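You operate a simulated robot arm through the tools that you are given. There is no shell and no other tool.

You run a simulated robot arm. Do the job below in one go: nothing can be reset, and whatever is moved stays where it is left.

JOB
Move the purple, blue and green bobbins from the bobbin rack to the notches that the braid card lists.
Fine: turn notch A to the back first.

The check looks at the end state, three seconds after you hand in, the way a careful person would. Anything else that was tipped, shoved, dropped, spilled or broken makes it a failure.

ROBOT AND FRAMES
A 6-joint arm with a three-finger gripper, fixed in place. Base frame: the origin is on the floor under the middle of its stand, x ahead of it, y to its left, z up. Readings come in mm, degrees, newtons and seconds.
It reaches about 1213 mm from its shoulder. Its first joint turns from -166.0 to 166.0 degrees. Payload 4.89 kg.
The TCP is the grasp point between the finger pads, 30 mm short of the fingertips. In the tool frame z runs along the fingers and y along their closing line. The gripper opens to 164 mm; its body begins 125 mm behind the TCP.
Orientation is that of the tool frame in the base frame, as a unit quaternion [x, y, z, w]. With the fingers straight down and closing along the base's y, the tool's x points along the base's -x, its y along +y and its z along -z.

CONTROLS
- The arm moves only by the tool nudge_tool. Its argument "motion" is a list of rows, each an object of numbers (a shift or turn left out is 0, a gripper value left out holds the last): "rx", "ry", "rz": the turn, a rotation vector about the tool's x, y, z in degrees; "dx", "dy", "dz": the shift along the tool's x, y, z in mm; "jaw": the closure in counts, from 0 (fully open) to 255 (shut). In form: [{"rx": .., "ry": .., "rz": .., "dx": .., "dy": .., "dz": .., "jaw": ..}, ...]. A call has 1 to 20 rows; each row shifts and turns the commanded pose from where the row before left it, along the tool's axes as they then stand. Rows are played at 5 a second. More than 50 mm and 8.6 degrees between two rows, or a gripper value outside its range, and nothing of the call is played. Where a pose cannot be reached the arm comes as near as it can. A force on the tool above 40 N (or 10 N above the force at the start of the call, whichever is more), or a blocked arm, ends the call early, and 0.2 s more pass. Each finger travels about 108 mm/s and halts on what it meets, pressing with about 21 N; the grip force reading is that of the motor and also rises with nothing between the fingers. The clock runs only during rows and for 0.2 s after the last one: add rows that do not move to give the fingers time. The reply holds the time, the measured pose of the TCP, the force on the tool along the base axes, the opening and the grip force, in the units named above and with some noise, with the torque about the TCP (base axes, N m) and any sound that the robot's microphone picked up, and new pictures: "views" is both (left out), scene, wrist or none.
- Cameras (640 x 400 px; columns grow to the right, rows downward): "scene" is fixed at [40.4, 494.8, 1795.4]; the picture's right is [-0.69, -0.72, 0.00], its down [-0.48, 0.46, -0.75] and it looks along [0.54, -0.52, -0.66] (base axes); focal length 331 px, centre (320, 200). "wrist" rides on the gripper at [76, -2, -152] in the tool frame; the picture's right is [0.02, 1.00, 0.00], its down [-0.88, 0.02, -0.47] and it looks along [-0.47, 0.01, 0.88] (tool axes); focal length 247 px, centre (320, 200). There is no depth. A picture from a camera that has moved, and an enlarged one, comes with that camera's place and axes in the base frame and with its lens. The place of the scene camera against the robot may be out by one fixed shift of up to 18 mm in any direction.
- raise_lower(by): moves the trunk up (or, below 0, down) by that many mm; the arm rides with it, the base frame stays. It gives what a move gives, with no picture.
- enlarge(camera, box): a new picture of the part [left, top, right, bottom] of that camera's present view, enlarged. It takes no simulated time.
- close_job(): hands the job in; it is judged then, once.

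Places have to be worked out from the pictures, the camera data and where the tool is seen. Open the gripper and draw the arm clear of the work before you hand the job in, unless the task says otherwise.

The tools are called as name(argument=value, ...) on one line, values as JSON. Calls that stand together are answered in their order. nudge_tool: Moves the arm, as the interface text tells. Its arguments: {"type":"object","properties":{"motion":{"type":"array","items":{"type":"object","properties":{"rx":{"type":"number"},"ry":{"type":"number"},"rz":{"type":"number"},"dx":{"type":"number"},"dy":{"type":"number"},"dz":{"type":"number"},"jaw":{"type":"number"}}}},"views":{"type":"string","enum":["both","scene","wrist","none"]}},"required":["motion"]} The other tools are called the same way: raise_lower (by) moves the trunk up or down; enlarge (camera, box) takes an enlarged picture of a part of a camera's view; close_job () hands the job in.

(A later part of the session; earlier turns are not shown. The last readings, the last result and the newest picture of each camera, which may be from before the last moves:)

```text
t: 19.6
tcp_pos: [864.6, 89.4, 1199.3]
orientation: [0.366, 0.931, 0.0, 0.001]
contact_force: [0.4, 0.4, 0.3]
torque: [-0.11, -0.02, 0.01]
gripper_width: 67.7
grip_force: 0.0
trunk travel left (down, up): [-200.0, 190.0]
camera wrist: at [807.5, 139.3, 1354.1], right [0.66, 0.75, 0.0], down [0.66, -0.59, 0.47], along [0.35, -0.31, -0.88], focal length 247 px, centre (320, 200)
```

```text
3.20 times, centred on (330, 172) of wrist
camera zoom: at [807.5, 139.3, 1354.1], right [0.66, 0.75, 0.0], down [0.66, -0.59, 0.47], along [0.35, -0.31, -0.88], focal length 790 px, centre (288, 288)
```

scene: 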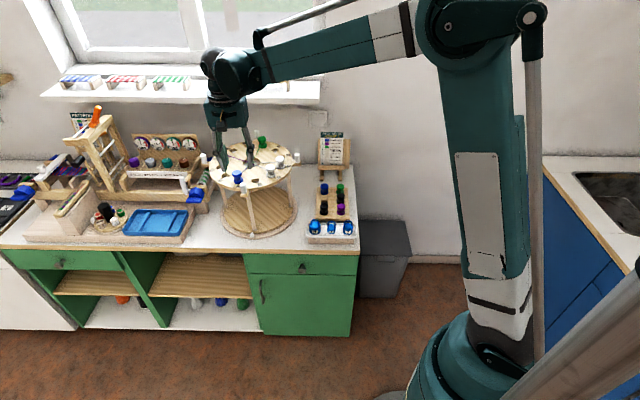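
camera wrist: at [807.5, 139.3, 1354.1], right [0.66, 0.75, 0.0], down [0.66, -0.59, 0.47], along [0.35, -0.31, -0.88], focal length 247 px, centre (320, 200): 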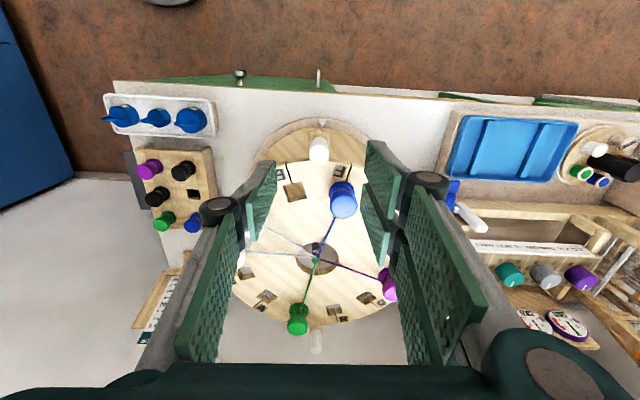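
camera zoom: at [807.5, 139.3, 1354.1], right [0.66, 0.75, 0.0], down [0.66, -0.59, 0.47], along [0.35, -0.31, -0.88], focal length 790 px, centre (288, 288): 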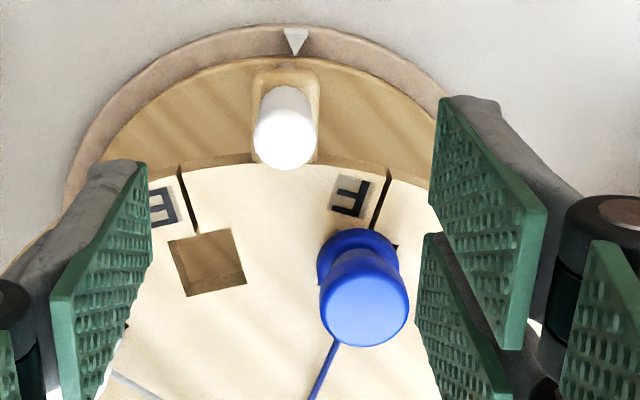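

The pointer on the ring sits right in line with this peg (≈135–137°), confirming front = 135° and back = −45°. I lower around the peg.

nudge_tool(motion=[{"dx": -2, "dz": 35}, {"dz": 35}, {"dz": 25}, {"dz": 11}, {"jaw": 211}, {}, {}])

enlarge(camera="wrist", box=[210, 110, 430, 345])

```text
t: 21.2
tcp_pos: [866.7, 87.4, 1098.1]
orientation: [0.365, 0.931, 0.0, 0.0]
contact_force: [0.3, -0.8, 0.6]
torque: [-0.01, 0.01, -0.01]
gripper_width: 28.1
grip_force: 0.1
trunk travel left (down, up): [-200.0, 190.0]
camera wrist: at [810.3, 138.0, 1251.6], right [0.67, 0.75, 0.0], down [0.66, -0.59, 0.47], along [0.35, -0.31, -0.88], focal length 247 px, centre (320, 200)
```

scene: 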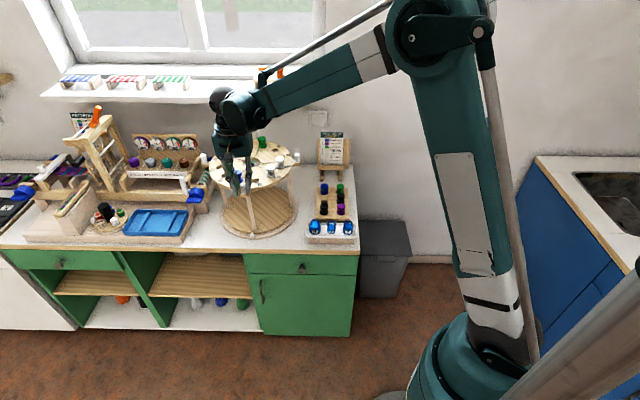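
wrist: 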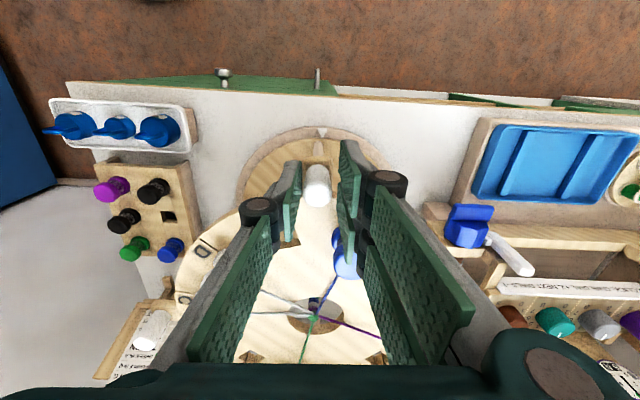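

```text
1.70 times, centred on (320, 228) of wrist
camera zoom: at [810.3, 138.0, 1251.6], right [0.67, 0.75, 0.0], down [0.66, -0.59, 0.47], along [0.35, -0.31, -0.88], focal length 420 px, centre (320, 153)
```

zoom: 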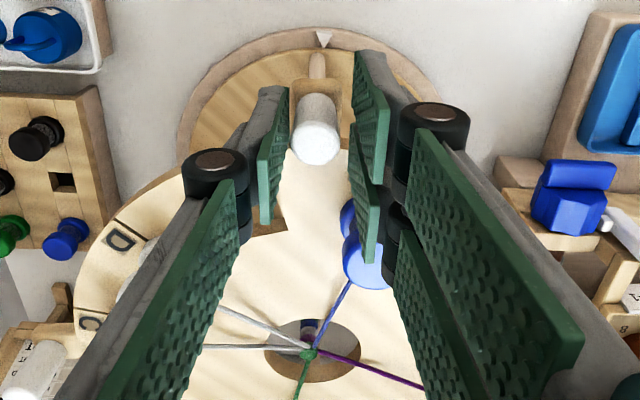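

Peg is caged, blue bobbin on F is clear. I push on 39° along the arc and then measure.

nudge_tool(motion=[{"dx": -0.255, "dy": -9.73, "rz": -3}, {"dx": -0.255, "dy": -9.73, "rz": -3}, {"dx": -0.255, "dy": -9.73, "rz": -3}, {"dx": -0.255, "dy": -9.73, "rz": -3}, {"dx": -0.255, "dy": -9.73, "rz": -3}, {"dx": -0.255, "dy": -9.73, "rz": -3}, {"dx": -0.255, "dy": -9.73, "rz": -3}, {"dx": -0.255, "dy": -9.73, "rz": -3}, {"dx": -0.255, "dy": -9.73, "rz": -3}, {"dx": -0.255, "dy": -9.73, "rz": -3}, {"dx": -0.255, "dy": -9.73, "rz": -3}, {"dx": -0.255, "dy": -9.73, "rz": -3}, {"dx": -0.255, "dy": -9.73, "rz": -3}, {}])

enlarge(camera="scene", box=[195, 125, 305, 245])

enlarge(camera="wrist", box=[210, 110, 430, 345])

```text
t: 24.2
tcp_pos: [819.4, -26.1, 1097.1]
orientation: [0.034, 0.999, 0.0, 0.0]
contact_force: [-0.1, -3.7, -2.1]
torque: [0.01, -0.01, -0.02]
gripper_width: 29.5
grip_force: 1.3
trunk travel left (down, up): [-200.0, 190.0]
camera wrist: at [744.5, -23.6, 1250.2], right [0.05, 1.0, 0.0], down [0.88, -0.04, 0.47], along [0.47, -0.02, -0.88], focal length 247 px, centre (320, 200)
```

scene: 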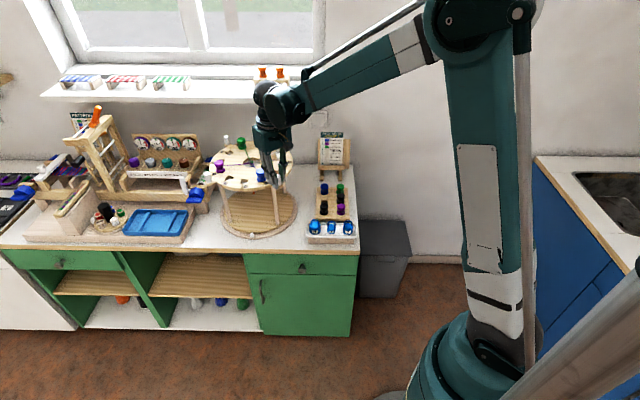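
wrist: 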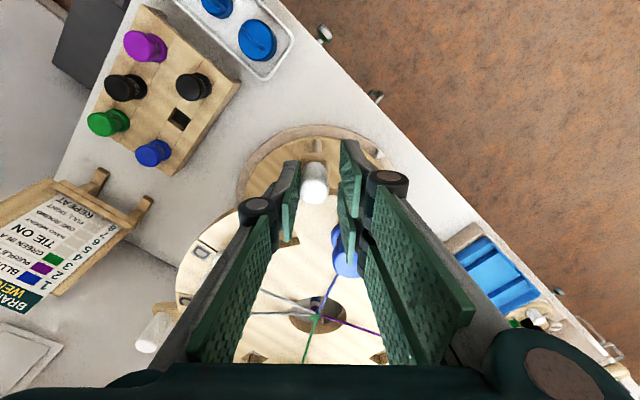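

```text
3.33 times, centred on (250, 185) of scene
camera zoom: at [40.4, 494.8, 1795.4], right [-0.69, -0.72, 0.0], down [-0.48, 0.46, -0.75], along [0.54, -0.52, -0.66], focal length 1102 px, centre (553, 250)
```

zoom: 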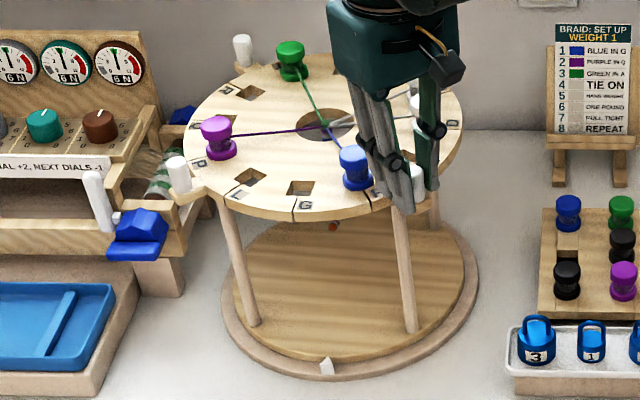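

```text
1.70 times, centred on (320, 228) of wrist
camera zoom: at [744.5, -23.6, 1250.2], right [0.05, 1.0, 0.0], down [0.88, -0.04, 0.47], along [0.47, -0.02, -0.88], focal length 420 px, centre (320, 153)
```

zoom: 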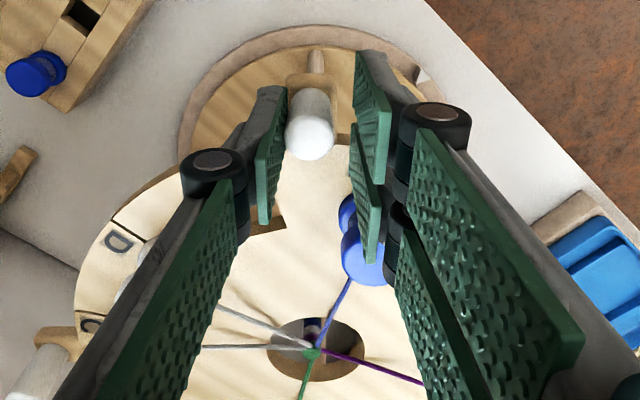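

Something small and reddish shows under the disc in the scene view. I zoom in there before moving further.

enlarge(camera="scene", box=[235, 180, 275, 205])

enlarge(camera="wrist", box=[270, 270, 370, 340])

enlarge(camera="scene", box=[205, 130, 305, 200])

```text
16.00 times, centred on (255, 192) of scene
camera zoom: at [40.4, 494.8, 1795.4], right [-0.69, -0.72, 0.0], down [-0.48, 0.46, -0.75], along [0.54, -0.52, -0.66], focal length 5289 px, centre (1360, 320)
```

zoom: 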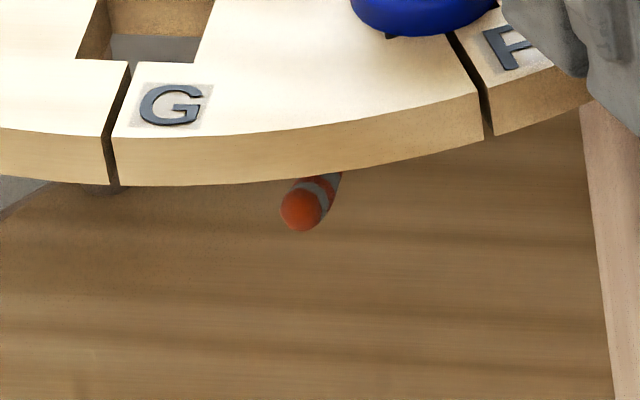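

```text
5.71 times, centred on (320, 305) of wrist
camera zoom: at [744.5, -23.6, 1250.2], right [0.05, 1.0, 0.0], down [0.88, -0.04, 0.47], along [0.47, -0.02, -0.88], focal length 1411 px, centre (320, -400)
```

zoom: 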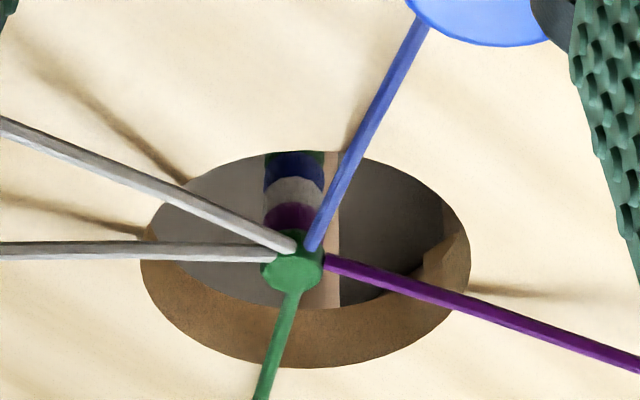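

```text
5.71 times, centred on (255, 165) of scene
camera zoom: at [40.4, 494.8, 1795.4], right [-0.69, -0.72, 0.0], down [-0.48, 0.46, -0.75], along [0.54, -0.52, -0.66], focal length 1889 px, centre (691, 400)
```

zoom: 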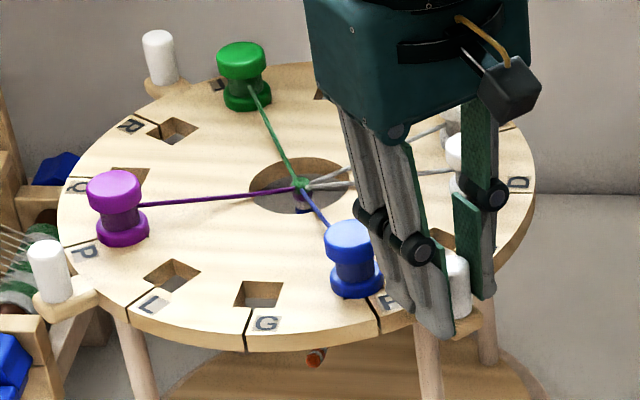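

That's just the finished braid hanging through the hub, turning with the disc – fine. The peg is at ≈177°, target 180°; I advance slowly to 180° and close once to center the peg, then reopen.

nudge_tool(motion=[{"dx": -0.033, "dy": -3.52, "rz": -1.0875}, {"dx": -0.033, "dy": -3.52, "rz": -1.0875}, {"dx": -0.033, "dy": -3.52, "rz": -1.0875}, {"dx": -0.033, "dy": -3.52, "rz": -1.0875}, {}, {"jaw": 218}, {"jaw": 222}, {"jaw": 226}, {}, {}], views="wrist")

```text
t: 26.4
tcp_pos: [817.7, -41.0, 1097.7]
orientation: [-0.003, 1.0, 0.0, 0.0]
contact_force: [-0.7, 2.3, -1.7]
torque: [0.11, -0.01, 0.16]
gripper_width: 19.5
grip_force: 45.4
trunk travel left (down, up): [-200.0, 190.0]
camera wrist: at [742.9, -43.7, 1250.0], right [-0.03, 1.0, 0.0], down [0.88, 0.03, 0.47], along [0.47, 0.01, -0.88], focal length 247 px, centre (320, 200)
```

wrist: 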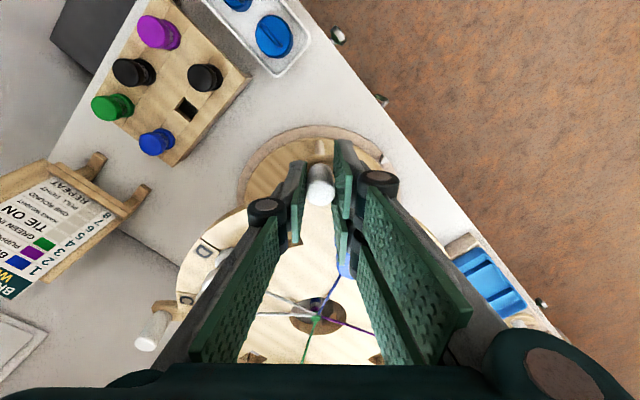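

Peg is centered at 180°. I open, lift off, and return to the same overhead viewpoint to measure the disc angle.

nudge_tool(motion=[{"jaw": 205}, {"jaw": 195}, {}, {"dz": -25}, {"dz": -35}, {"dz": -45}, {"dz": -45}, {"dz": -45}, {"dz": -40, "dx": 10, "dy": 3, "jaw": 100}, {"dx": 10, "dy": 3}, {}, {}])

enlarge(camera="wrist", box=[210, 120, 420, 305])

enlarge(camera="scene", box=[195, 125, 305, 245])

```text
t: 29.0
tcp_pos: [799.7, -34.4, 1332.5]
orientation: [-0.004, 1.0, 0.0, 0.0]
contact_force: [-0.1, -0.4, -0.1]
torque: [-0.01, 0.02, -0.01]
gripper_width: 99.7
grip_force: 0.0
trunk travel left (down, up): [-200.0, 190.0]
camera wrist: at [723.0, -37.5, 1485.0], right [-0.03, 1.0, 0.0], down [0.88, 0.03, 0.47], along [0.47, 0.01, -0.88], focal length 247 px, centre (320, 200)
```

scene: 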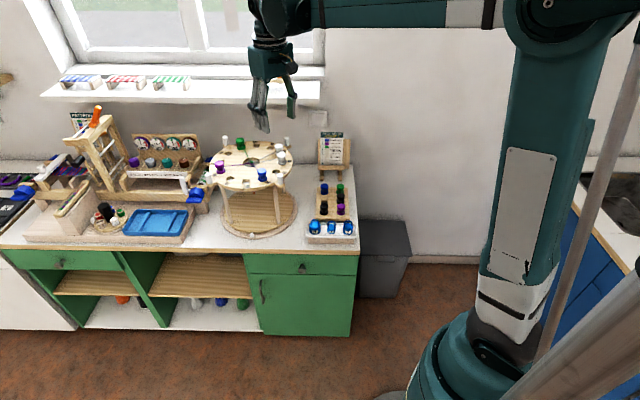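
wrist: 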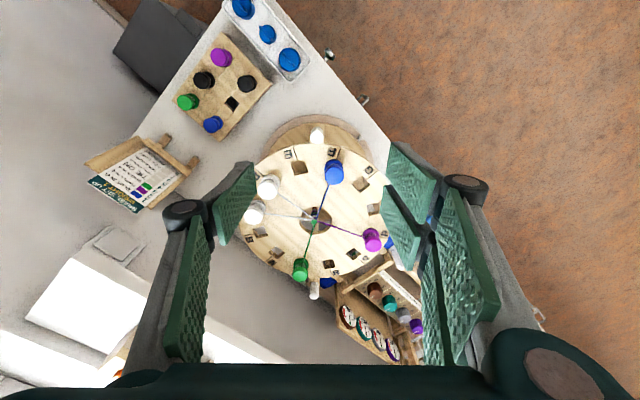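

```text
2.16 times, centred on (315, 212) of wrist
camera zoom: at [723.0, -37.5, 1485.0], right [-0.03, 1.0, 0.0], down [0.88, 0.03, 0.47], along [0.47, 0.01, -0.88], focal length 534 px, centre (331, 173)
```

zoom: 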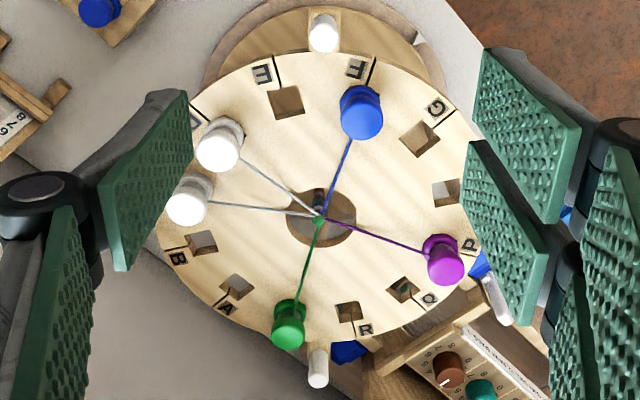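

```text
3.33 times, centred on (250, 185) of scene
camera zoom: at [40.4, 494.8, 1795.4], right [-0.69, -0.72, 0.0], down [-0.48, 0.46, -0.75], along [0.54, -0.52, -0.66], focal length 1102 px, centre (553, 250)
```

zoom: 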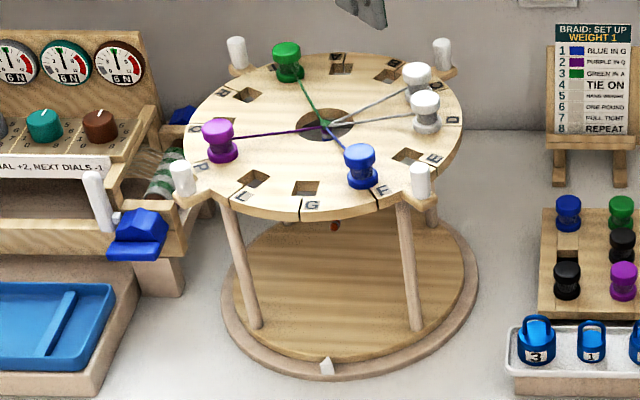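

A is now at ≈−44.5° (back), G faces the pointer, Q is to the left. Now the blue bobbin: I move over it with yaw +45° (closing front–back), jaw still high above the rack.

nudge_tool(motion=[{"dx": -7.2, "dy": -42.8}, {"dx": -7.2, "dy": -42.8}, {"dx": -7.2, "dy": -42.8}, {"dx": -7.2, "dy": -42.8}, {"dx": -7.2, "dy": -42.8}, {"dx": -7, "dy": -42.8}, {"rz": -7.42}, {"rz": -7.42}, {"rz": -7.42}, {"rz": -7.42}, {"rz": -7.42}, {"rz": -7.42}, {"dz": 45}, {"dz": 45}, {"dz": 45}, {"dz": 45}, {"dz": 45}, {"dz": 30}, {}])

enlarge(camera="wrist", box=[220, 80, 420, 205])

```text
t: 33.0
tcp_pos: [842.2, -292.4, 1075.1]
orientation: [-0.382, 0.924, 0.001, -0.001]
contact_force: [0.6, -0.4, -1.2]
torque: [0.03, 0.06, 0.04]
gripper_width: 99.6
grip_force: 0.2
trunk travel left (down, up): [-200.0, 190.0]
camera wrist: at [789.7, -347.4, 1229.2], right [-0.72, 0.69, 0.0], down [0.61, 0.64, 0.47], along [0.33, 0.34, -0.88], focal length 247 px, centre (320, 200)
```

scene: 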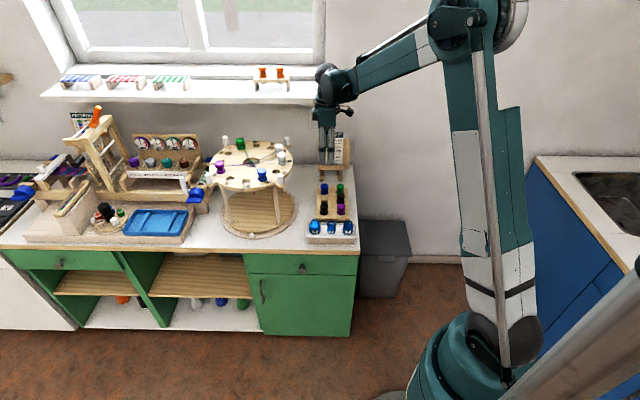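
wrist: 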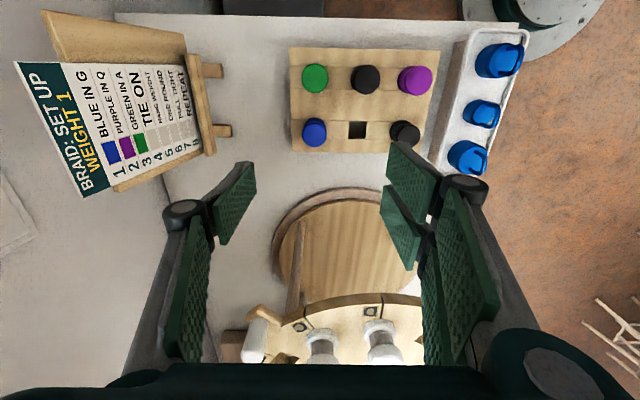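

```text
3.20 times, centred on (320, 142) of wrist
camera zoom: at [789.7, -347.4, 1229.2], right [-0.72, 0.69, 0.0], down [0.61, 0.64, 0.47], along [0.33, 0.34, -0.88], focal length 790 px, centre (320, 384)
```

zoom: 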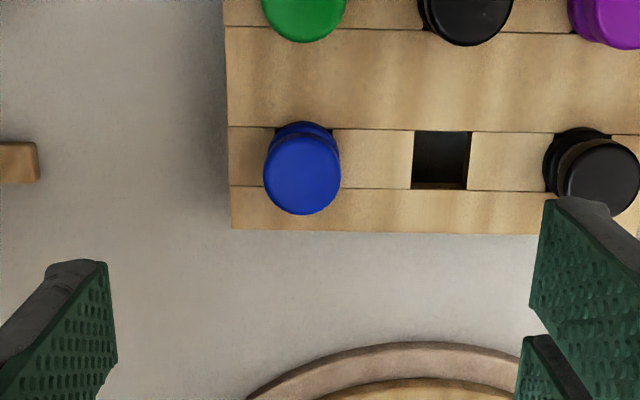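

Blue's top center is at ≈(850,-294.6, z≈878), rack top ≈848. I shift over it, set the jaw to ~60 mm and come down partway to re-measure.

nudge_tool(motion=[{"dx": -4.25, "dy": -7.06, "jaw": 162}, {"dz": 40}, {"dz": 40}, {"dz": 30}, {}])

enlarge(camera="wrist", box=[220, 110, 420, 235])

enlarge(camera="scene", box=[300, 110, 365, 235])

```text
t: 34.2
tcp_pos: [850.3, -295.9, 966.9]
orientation: [-0.382, 0.924, -0.001, 0.0]
contact_force: [-0.4, 0.6, 0.1]
torque: [0.0, 0.05, 0.0]
gripper_width: 59.9
grip_force: 0.0
trunk travel left (down, up): [-200.0, 190.0]
camera wrist: at [797.1, -351.2, 1119.5], right [-0.72, 0.69, 0.0], down [0.61, 0.64, 0.47], along [0.33, 0.34, -0.88], focal length 247 px, centre (320, 200)
```

scene: 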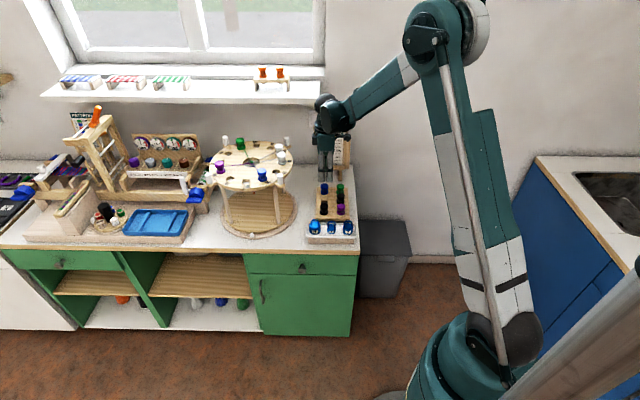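
wrist: 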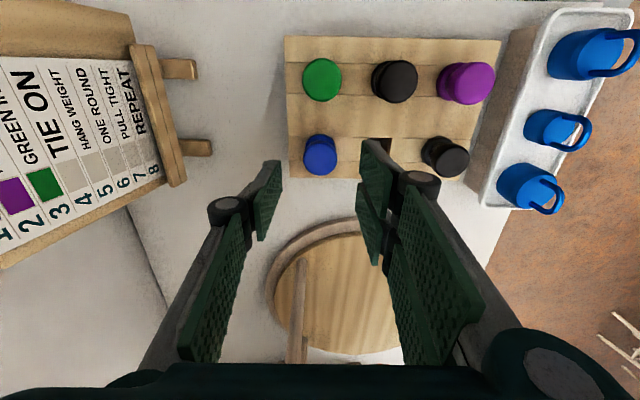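

```text
3.20 times, centred on (320, 172) of wrist
camera zoom: at [797.1, -351.2, 1119.5], right [-0.72, 0.69, 0.0], down [0.61, 0.64, 0.47], along [0.33, 0.34, -0.88], focal length 790 px, centre (320, 288)
```

zoom: 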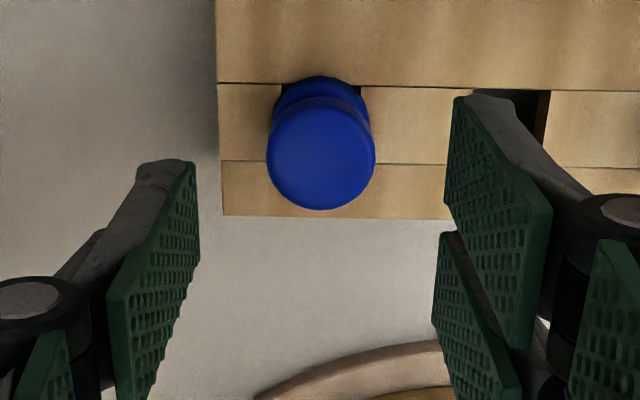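

```text
3.20 times, centred on (332, 172) of scene
camera zoom: at [40.4, 494.8, 1795.4], right [-0.69, -0.72, 0.0], down [-0.48, 0.46, -0.75], along [0.54, -0.52, -0.66], focal length 1058 px, centre (280, 288)
```

zoom: 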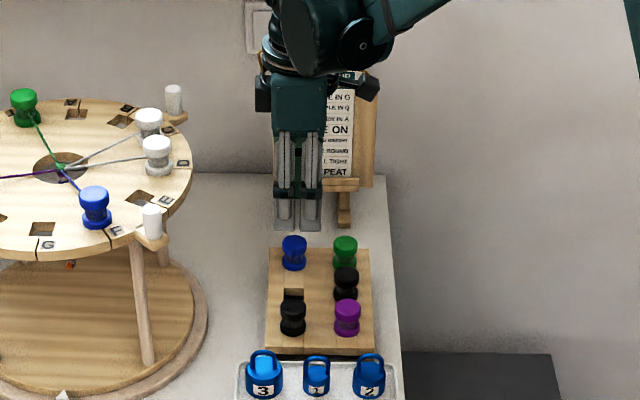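

Blue's now measured at ≈(851.5,-294.3), height ≈34 mm above the rack. I lower so the tips straddle it a few mm above the rack surface.

nudge_tool(motion=[{"dx": -1.7, "dy": 0.3, "dz": 30}, {"dz": 25}, {"dz": 15}, {"dz": 8}, {"dz": 4}, {}])

enlarge(camera="wrist", box=[220, 110, 420, 235])

enlarge(camera="scene", box=[305, 160, 355, 235])

```text
t: 35.6
tcp_pos: [851.6, -293.2, 883.5]
orientation: [-0.384, 0.924, 0.0, 0.0]
contact_force: [-0.3, 0.2, 0.2]
torque: [0.02, 0.02, 0.03]
gripper_width: 59.8
grip_force: 0.3
trunk travel left (down, up): [-200.0, 190.0]
camera wrist: at [799.9, -348.6, 1036.3], right [-0.72, 0.69, 0.0], down [0.61, 0.64, 0.47], along [0.33, 0.34, -0.88], focal length 247 px, centre (320, 200)
```

scene: 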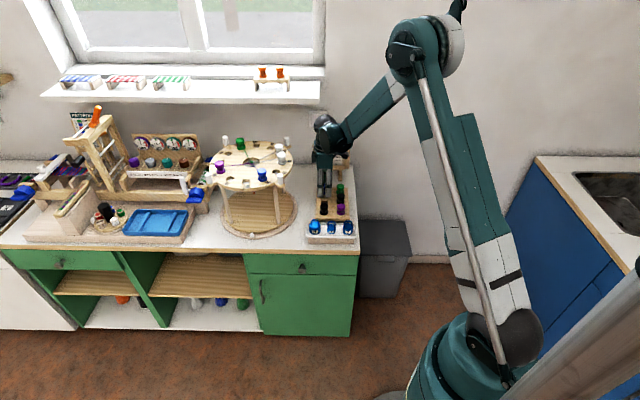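
wrist: 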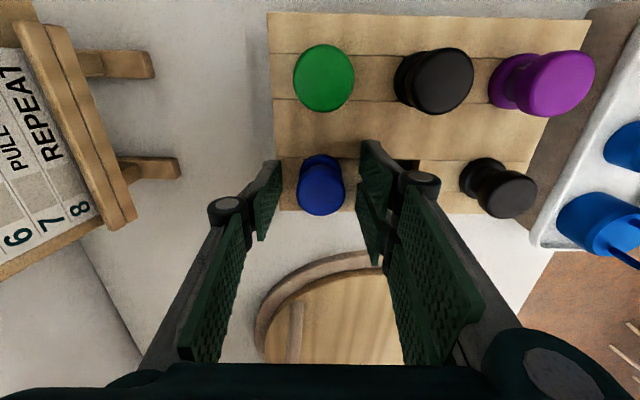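

```text
3.20 times, centred on (320, 172) of wrist
camera zoom: at [799.9, -348.6, 1036.3], right [-0.72, 0.69, 0.0], down [0.61, 0.64, 0.47], along [0.33, 0.34, -0.88], focal length 790 px, centre (320, 288)
```

zoom: 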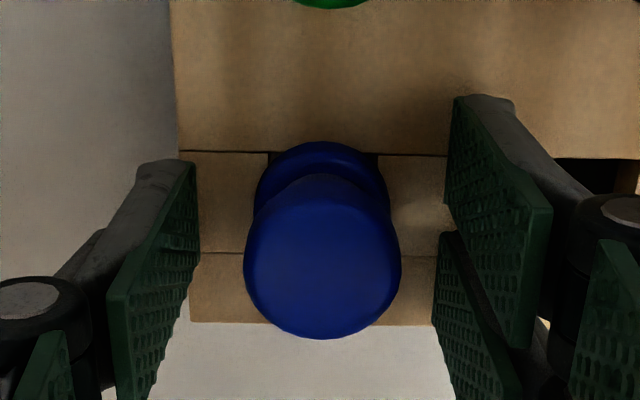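

```text
5.33 times, centred on (330, 198) of scene
camera zoom: at [40.4, 494.8, 1795.4], right [-0.69, -0.72, 0.0], down [-0.48, 0.46, -0.75], along [0.54, -0.52, -0.66], focal length 1763 px, centre (267, 213)
```

zoom: 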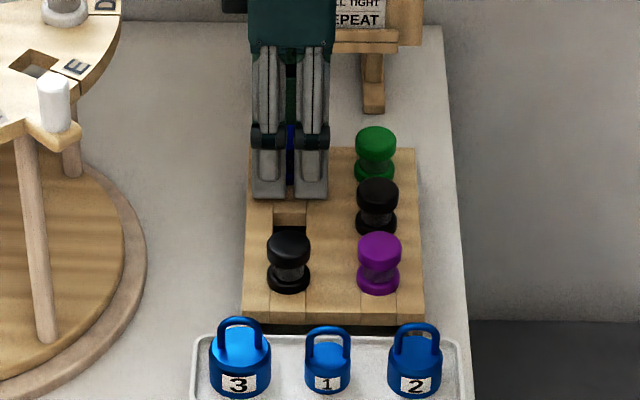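

The bobbin is centered between the pads (top z≈880). I close on it.

nudge_tool(motion=[{"jaw": 190}, {}, {"jaw": 215}, {}, {}, {}])

enlarge(camera="wrist", box=[220, 110, 420, 235])

```text
t: 37.0
tcp_pos: [852.8, -293.8, 883.5]
orientation: [-0.383, 0.924, 0.0, 0.0]
contact_force: [-0.6, 0.1, -0.2]
torque: [0.02, -0.04, 0.01]
gripper_width: 32.6
grip_force: 20.9
trunk travel left (down, up): [-200.0, 190.0]
camera wrist: at [799.9, -348.7, 1036.5], right [-0.72, 0.69, 0.0], down [0.61, 0.64, 0.47], along [0.33, 0.34, -0.88], focal length 247 px, centre (320, 200)
```

scene: 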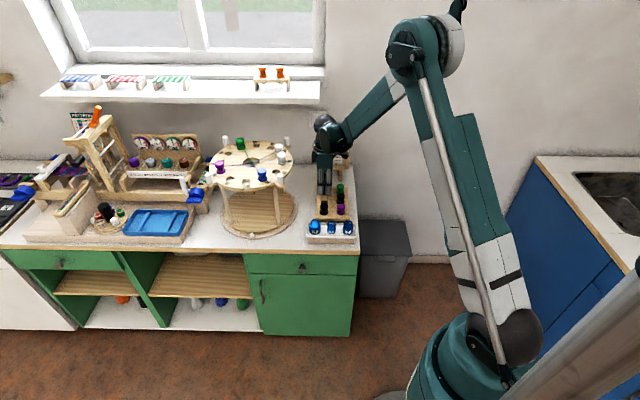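
wrist: 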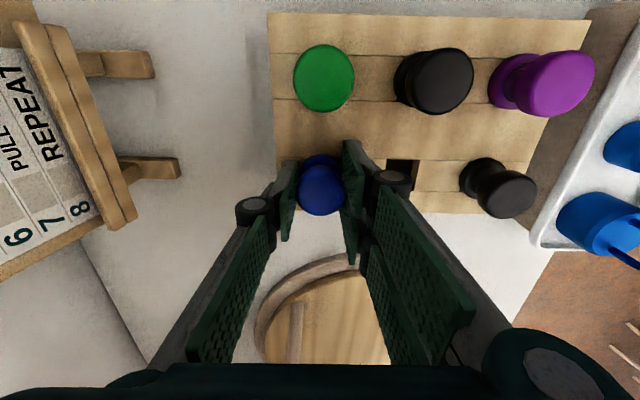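

```text
3.20 times, centred on (320, 172) of wrist
camera zoom: at [799.9, -348.7, 1036.5], right [-0.72, 0.69, 0.0], down [0.61, 0.64, 0.47], along [0.33, 0.34, -0.88], focal length 790 px, centre (320, 288)
```

zoom: 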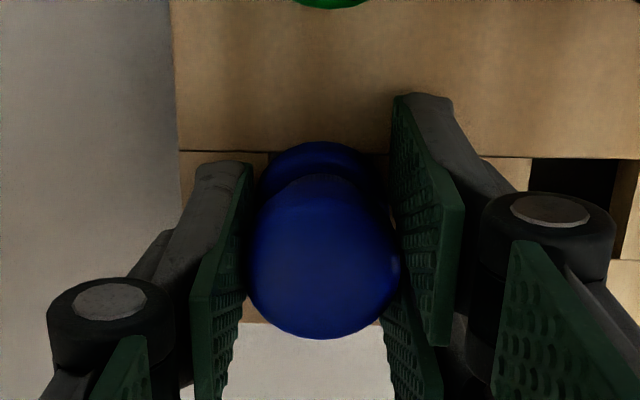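

Gripped at 32.6 mm. I firm up slightly and lift it slowly straight up, then look at its underside shape.

nudge_tool(motion=[{"jaw": 232}, {}, {"dz": -8}, {"dz": -12}, {"dz": -20}, {"dz": -30}, {}])

enlarge(camera="scene", box=[305, 150, 355, 235])

enlarge(camera="wrist", box=[220, 110, 420, 235])

```text
t: 38.6
tcp_pos: [852.3, -290.4, 956.6]
orientation: [-0.383, 0.924, 0.0, 0.001]
contact_force: [-0.4, 0.1, -0.6]
torque: [-0.01, -0.04, 0.03]
gripper_width: 32.4
grip_force: 21.0
trunk travel left (down, up): [-200.0, 190.0]
camera wrist: at [799.4, -346.3, 1108.0], right [-0.72, 0.69, 0.0], down [0.61, 0.64, 0.47], along [0.33, 0.34, -0.88], focal length 247 px, centre (320, 200)
```

scene: 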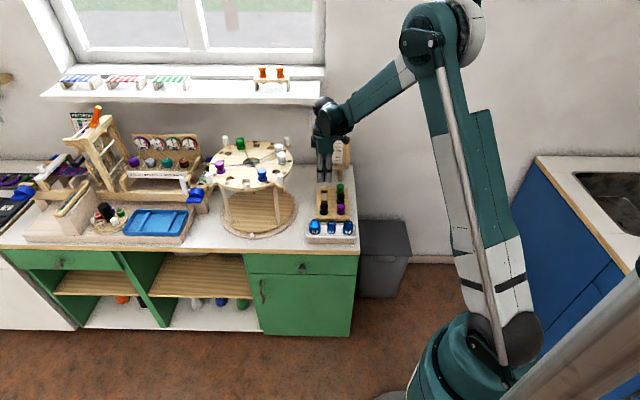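
wrist: 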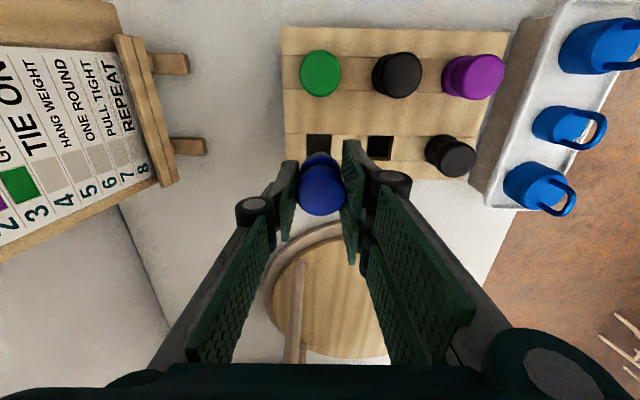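

```text
4.71 times, centred on (330, 192) of scene
camera zoom: at [40.4, 494.8, 1795.4], right [-0.69, -0.72, 0.0], down [-0.48, 0.46, -0.75], along [0.54, -0.52, -0.66], focal length 1556 px, centre (273, 235)
```

zoom: 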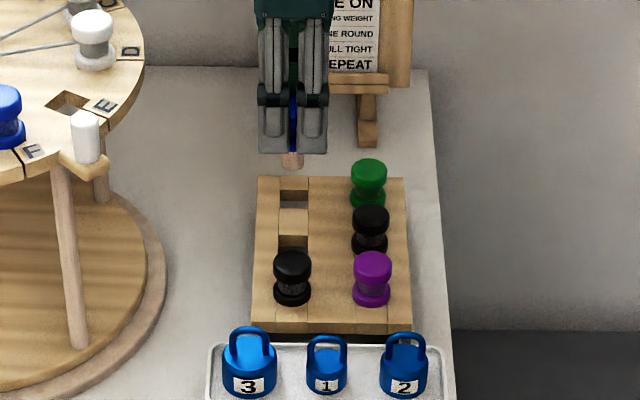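

```text
3.20 times, centred on (320, 172) of wrist
camera zoom: at [799.4, -346.3, 1108.0], right [-0.72, 0.69, 0.0], down [0.61, 0.64, 0.47], along [0.33, 0.34, -0.88], focal length 790 px, centre (320, 288)
```

zoom: 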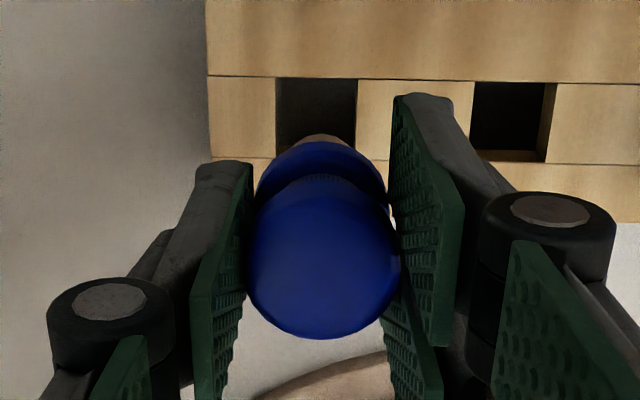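

The bobbin has a round peg underneath, so yaw isn't critical. I zoom on the peg length before carrying it.

enlarge(camera="scene", box=[318, 165, 338, 190])

```text
16.00 times, centred on (328, 178) of scene
camera zoom: at [40.4, 494.8, 1795.4], right [-0.69, -0.72, 0.0], down [-0.48, 0.46, -0.75], along [0.54, -0.52, -0.66], focal length 5289 px, centre (192, 560)
```

zoom: 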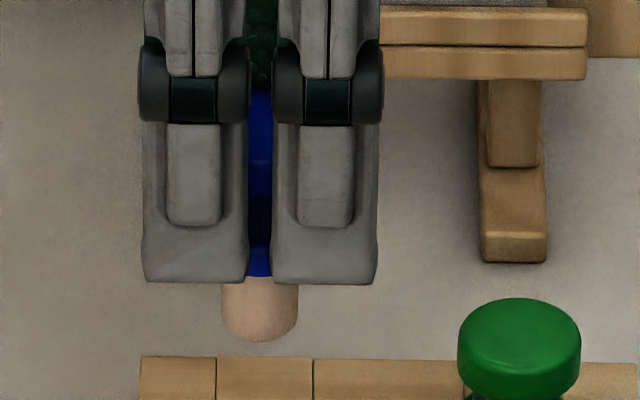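

The peg is ~19 mm across and ~20 mm long; flange bottom is ≈35.5 mm below the TCP. I carry blue forward, up and left over to notch G at ≈(914.5,45).

nudge_tool(motion=[{"dy": 20, "dz": -35}, {"dy": 25, "dz": -42}, {"dy": 25, "dz": -42}, {"dy": 25, "dz": -42}, {"dy": 25, "dz": -42}, {"dy": 25, "dz": -40}, {"dx": -40.1, "dy": 6.2}, {"dx": -40.1, "dy": 6.2}, {"dx": -40.1, "dy": 6.2}, {"dx": -40.1, "dy": 6.2}, {"dx": -40.1, "dy": 6.2}, {"dx": -40.1, "dy": 6.2}, {"dx": -40.2, "dy": 6.2}, {}])

enlarge(camera="wrist", box=[220, 80, 420, 205])

enlarge(camera="scene", box=[205, 110, 305, 200])

```text
t: 41.6
tcp_pos: [918.9, 41.1, 1200.1]
orientation: [-0.383, 0.924, 0.0, -0.001]
contact_force: [0.7, 0.2, -1.1]
torque: [-0.1, 0.07, -0.01]
gripper_width: 32.6
grip_force: 20.8
trunk travel left (down, up): [-200.0, 190.0]
camera wrist: at [866.1, -14.1, 1353.1], right [-0.72, 0.69, 0.0], down [0.61, 0.64, 0.47], along [0.33, 0.34, -0.88], focal length 247 px, centre (320, 200)
```

scene: 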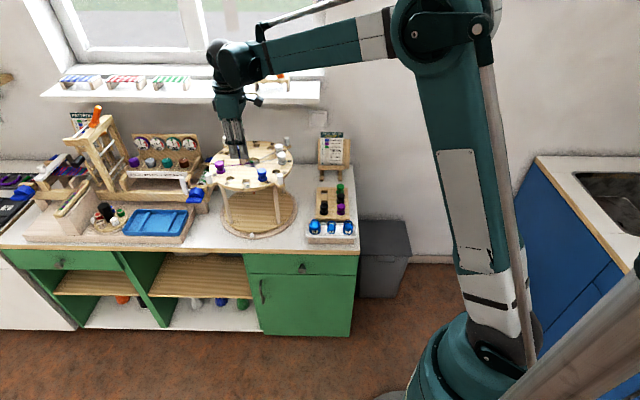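
wrist: 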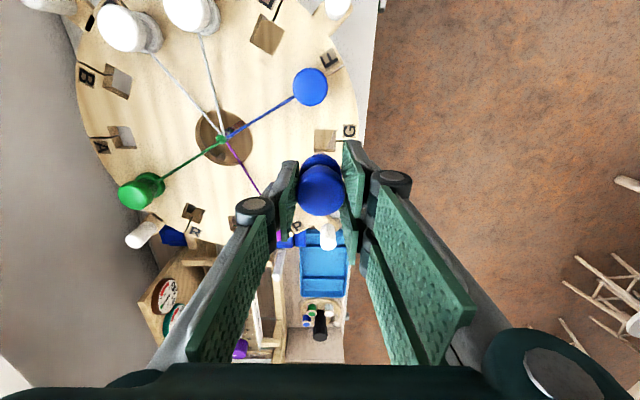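

```text
3.20 times, centred on (320, 142) of wrist
camera zoom: at [866.1, -14.1, 1353.1], right [-0.72, 0.69, 0.0], down [0.61, 0.64, 0.47], along [0.33, 0.34, -0.88], focal length 790 px, centre (320, 384)
```

zoom: 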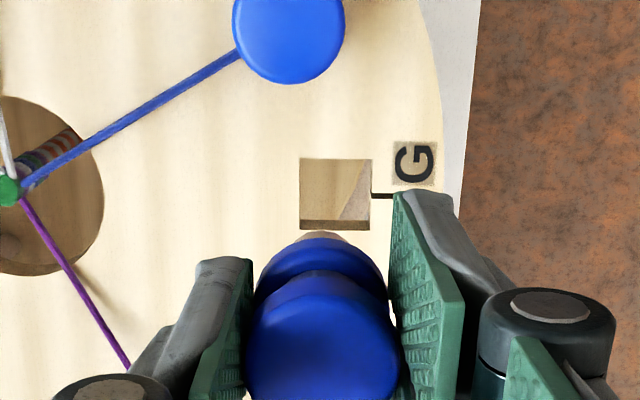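

```text
4.44 times, centred on (255, 155) of scene
camera zoom: at [40.4, 494.8, 1795.4], right [-0.69, -0.72, 0.0], down [-0.48, 0.46, -0.75], along [0.54, -0.52, -0.66], focal length 1469 px, centre (609, 400)
```

zoom: 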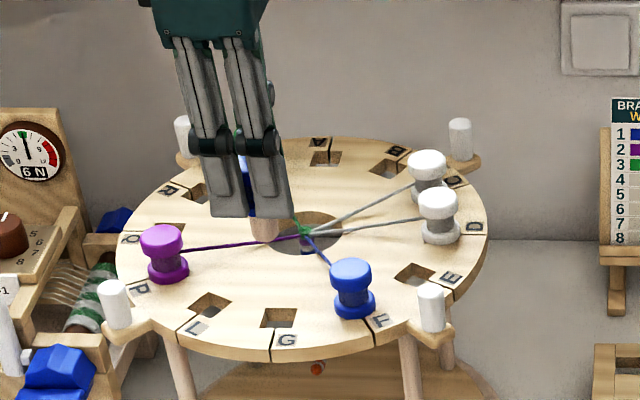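

G hole center measured at ≈(915.6,46.1), 27.5 mm square. I align and descend to just above the disc for a check.

nudge_tool(motion=[{"dx": -1.2, "dy": 5.9}, {"dz": 30}, {"dz": 30}, {"dz": 10}, {}, {}])

enlarge(camera="wrist", box=[220, 80, 420, 245])

enlarge(camera="scene", box=[225, 140, 285, 200])

```text
t: 43.0
tcp_pos: [914.3, 44.4, 1128.2]
orientation: [-0.382, 0.924, 0.001, 0.0]
contact_force: [-0.2, 0.7, 0.1]
torque: [-0.05, 0.02, -0.01]
gripper_width: 32.6
grip_force: 20.8
trunk travel left (down, up): [-200.0, 190.0]
camera wrist: at [860.9, -10.9, 1280.8], right [-0.72, 0.69, 0.0], down [0.61, 0.64, 0.47], along [0.33, 0.34, -0.88], focal length 247 px, centre (320, 200)
```

scene: 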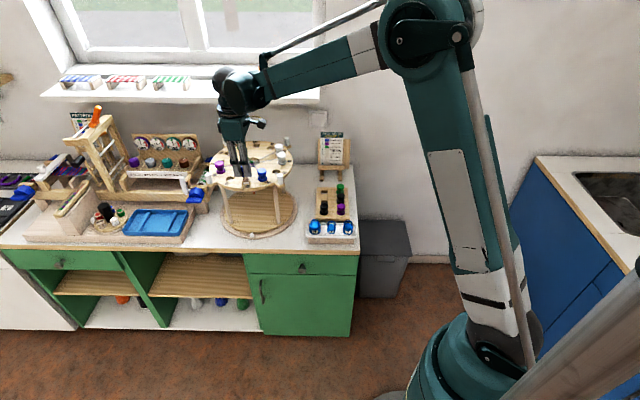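
wrist: 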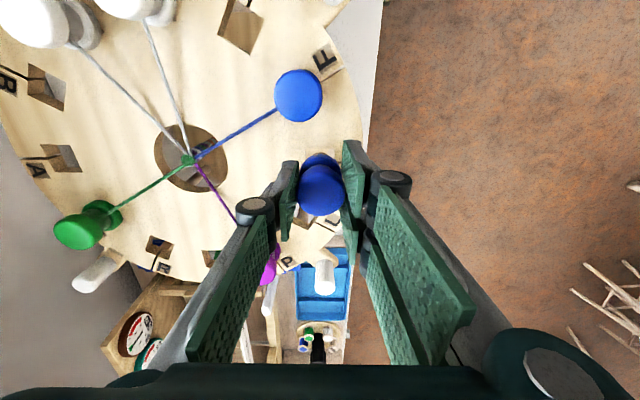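

```text
2.42 times, centred on (320, 162) of wrist
camera zoom: at [860.9, -10.9, 1280.8], right [-0.72, 0.69, 0.0], down [0.61, 0.64, 0.47], along [0.33, 0.34, -0.88], focal length 599 px, centre (320, 291)
```

zoom: 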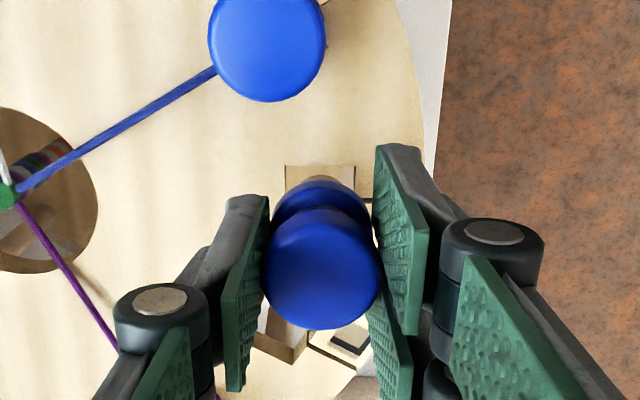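

```text
6.67 times, centred on (255, 170) of scene
camera zoom: at [40.4, 494.8, 1795.4], right [-0.69, -0.72, 0.0], down [-0.48, 0.46, -0.75], along [0.54, -0.52, -0.66], focal length 2204 px, centre (753, 400)
```

zoom: 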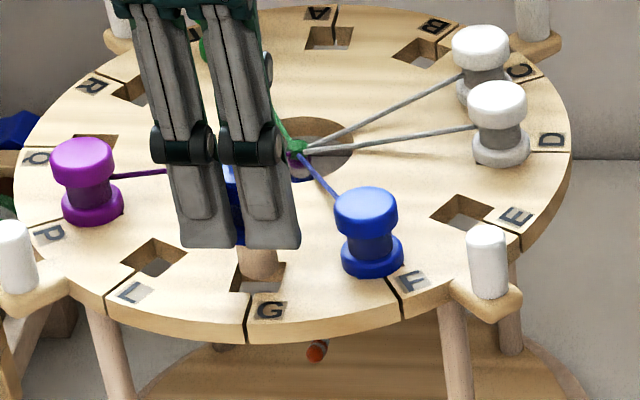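

The bobbin axis is ≈3–4 mm short of the hole center to the left; I correct and lower the peg into G in small steps.

nudge_tool(motion=[{"dx": -3.2, "dy": -0.3}, {"dz": 12}, {"dz": 10}, {"dz": 8}, {"dz": 5}, {}])

enlarge(camera="scene", box=[225, 140, 285, 200])

enlarge(camera="wrist", box=[220, 80, 420, 245])

```text
t: 44.4
tcp_pos: [918.2, 46.2, 1094.2]
orientation: [-0.383, 0.924, 0.0, 0.0]
contact_force: [4.5, -0.9, 12.5]
torque: [-0.03, -0.06, 0.09]
gripper_width: 32.3
grip_force: 21.1
trunk travel left (down, up): [-200.0, 190.0]
camera wrist: at [864.8, -8.6, 1246.2], right [-0.72, 0.69, 0.0], down [0.61, 0.64, 0.47], along [0.33, 0.34, -0.88], focal length 247 px, centre (320, 200)
```

scene: 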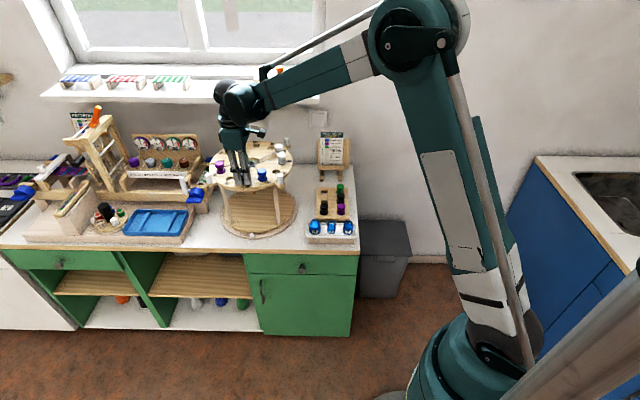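
wrist: 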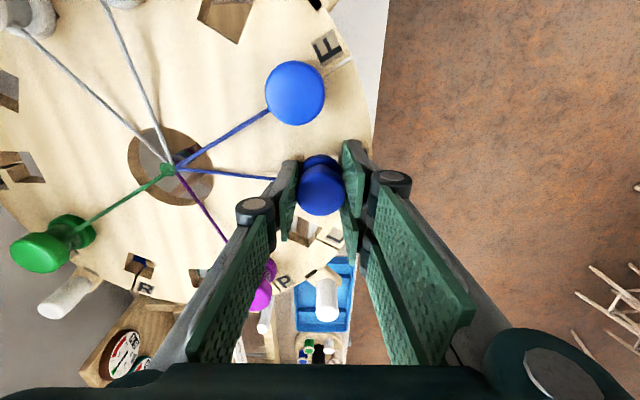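

```text
6.67 times, centred on (255, 170) of scene
camera zoom: at [40.4, 494.8, 1795.4], right [-0.69, -0.72, 0.0], down [-0.48, 0.46, -0.75], along [0.54, -0.52, -0.66], focal length 2204 px, centre (753, 400)
```

zoom: 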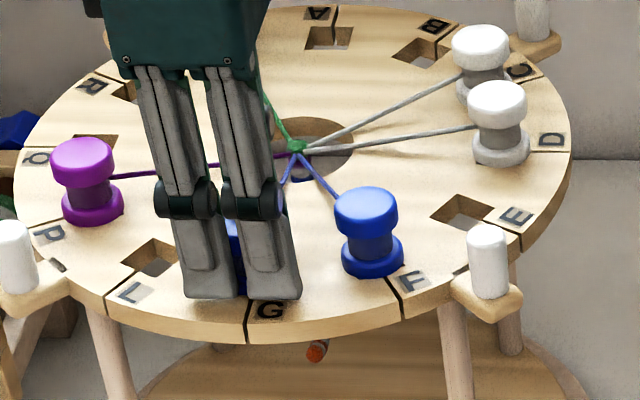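

```text
2.42 times, centred on (320, 162) of wrist
camera zoom: at [864.8, -8.6, 1246.2], right [-0.72, 0.69, 0.0], down [0.61, 0.64, 0.47], along [0.33, 0.34, -0.88], focal length 599 px, centre (320, 291)
```

zoom: 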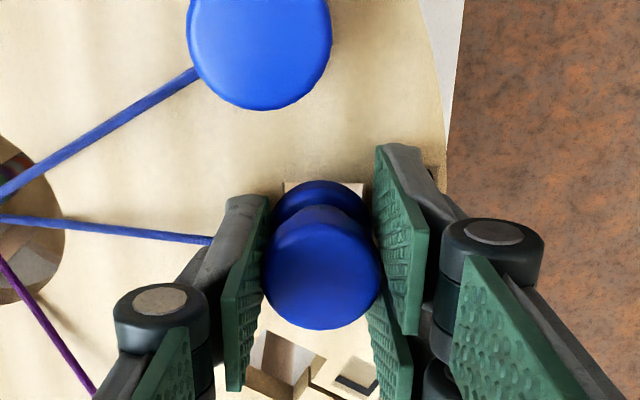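

The peg is in the hole (a thread to the hub even appeared) and contact force is 12.5 N upward, so it's seating. I open the jaw gently.

nudge_tool(motion=[{"jaw": 206}, {"jaw": 200}, {"jaw": 194}, {"jaw": 188}, {}, {}])

enlarge(camera="scene", box=[225, 140, 285, 200])

enlarge(camera="wrist", box=[220, 80, 420, 245])

```text
t: 45.8
tcp_pos: [918.2, 46.7, 1093.6]
orientation: [-0.382, 0.924, 0.0, 0.0]
contact_force: [0.5, -0.7, 0.3]
torque: [-0.02, -0.02, 0.04]
gripper_width: 43.0
grip_force: 0.1
trunk travel left (down, up): [-200.0, 190.0]
camera wrist: at [865.0, -8.4, 1245.5], right [-0.72, 0.69, 0.0], down [0.61, 0.64, 0.47], along [0.33, 0.34, -0.88], focal length 247 px, centre (320, 200)
```

scene: 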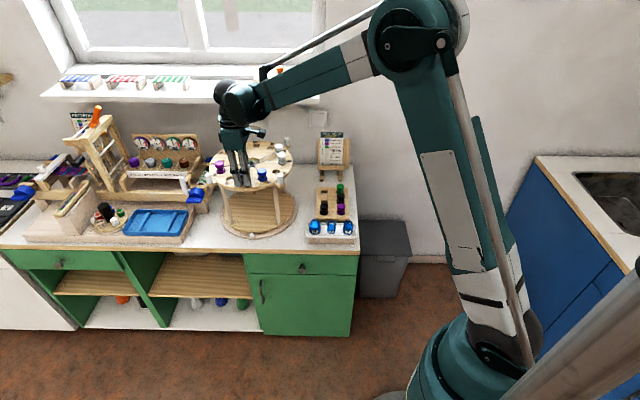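
wrist: 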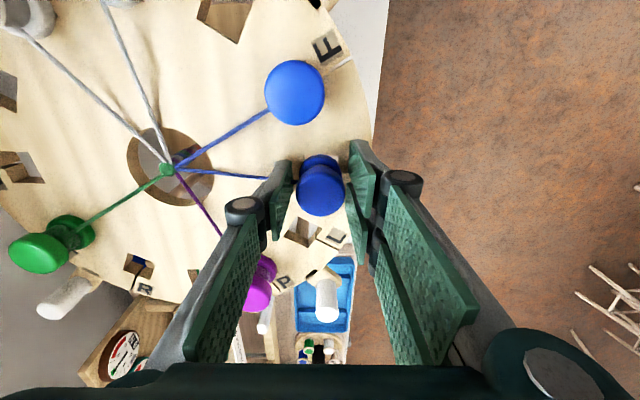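

```text
6.67 times, centred on (255, 170) of scene
camera zoom: at [40.4, 494.8, 1795.4], right [-0.69, -0.72, 0.0], down [-0.48, 0.46, -0.75], along [0.54, -0.52, -0.66], focal length 2204 px, centre (753, 400)
```

zoom: 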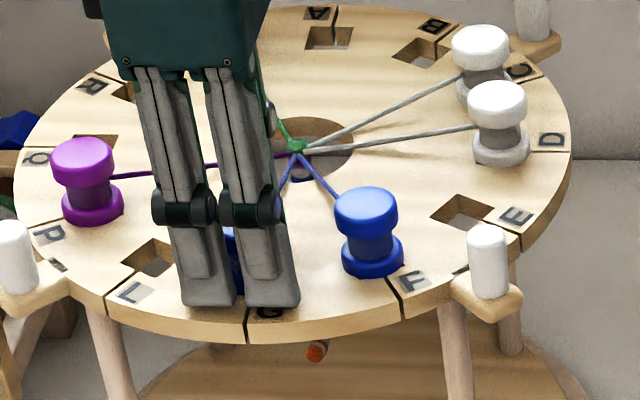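

```text
2.42 times, centred on (320, 162) of wrist
camera zoom: at [865.0, -8.4, 1245.5], right [-0.72, 0.69, 0.0], down [0.61, 0.64, 0.47], along [0.33, 0.34, -0.88], focal length 599 px, centre (320, 291)
```

zoom: 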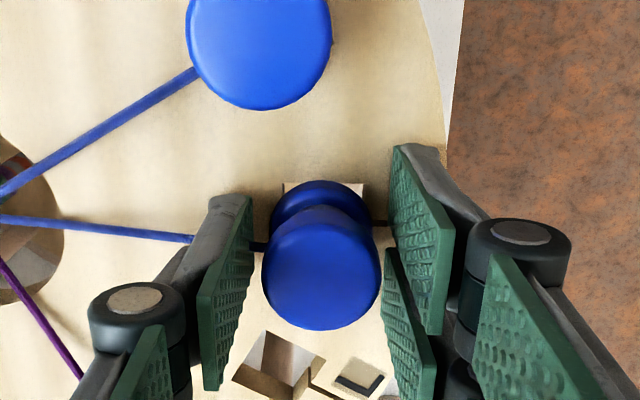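

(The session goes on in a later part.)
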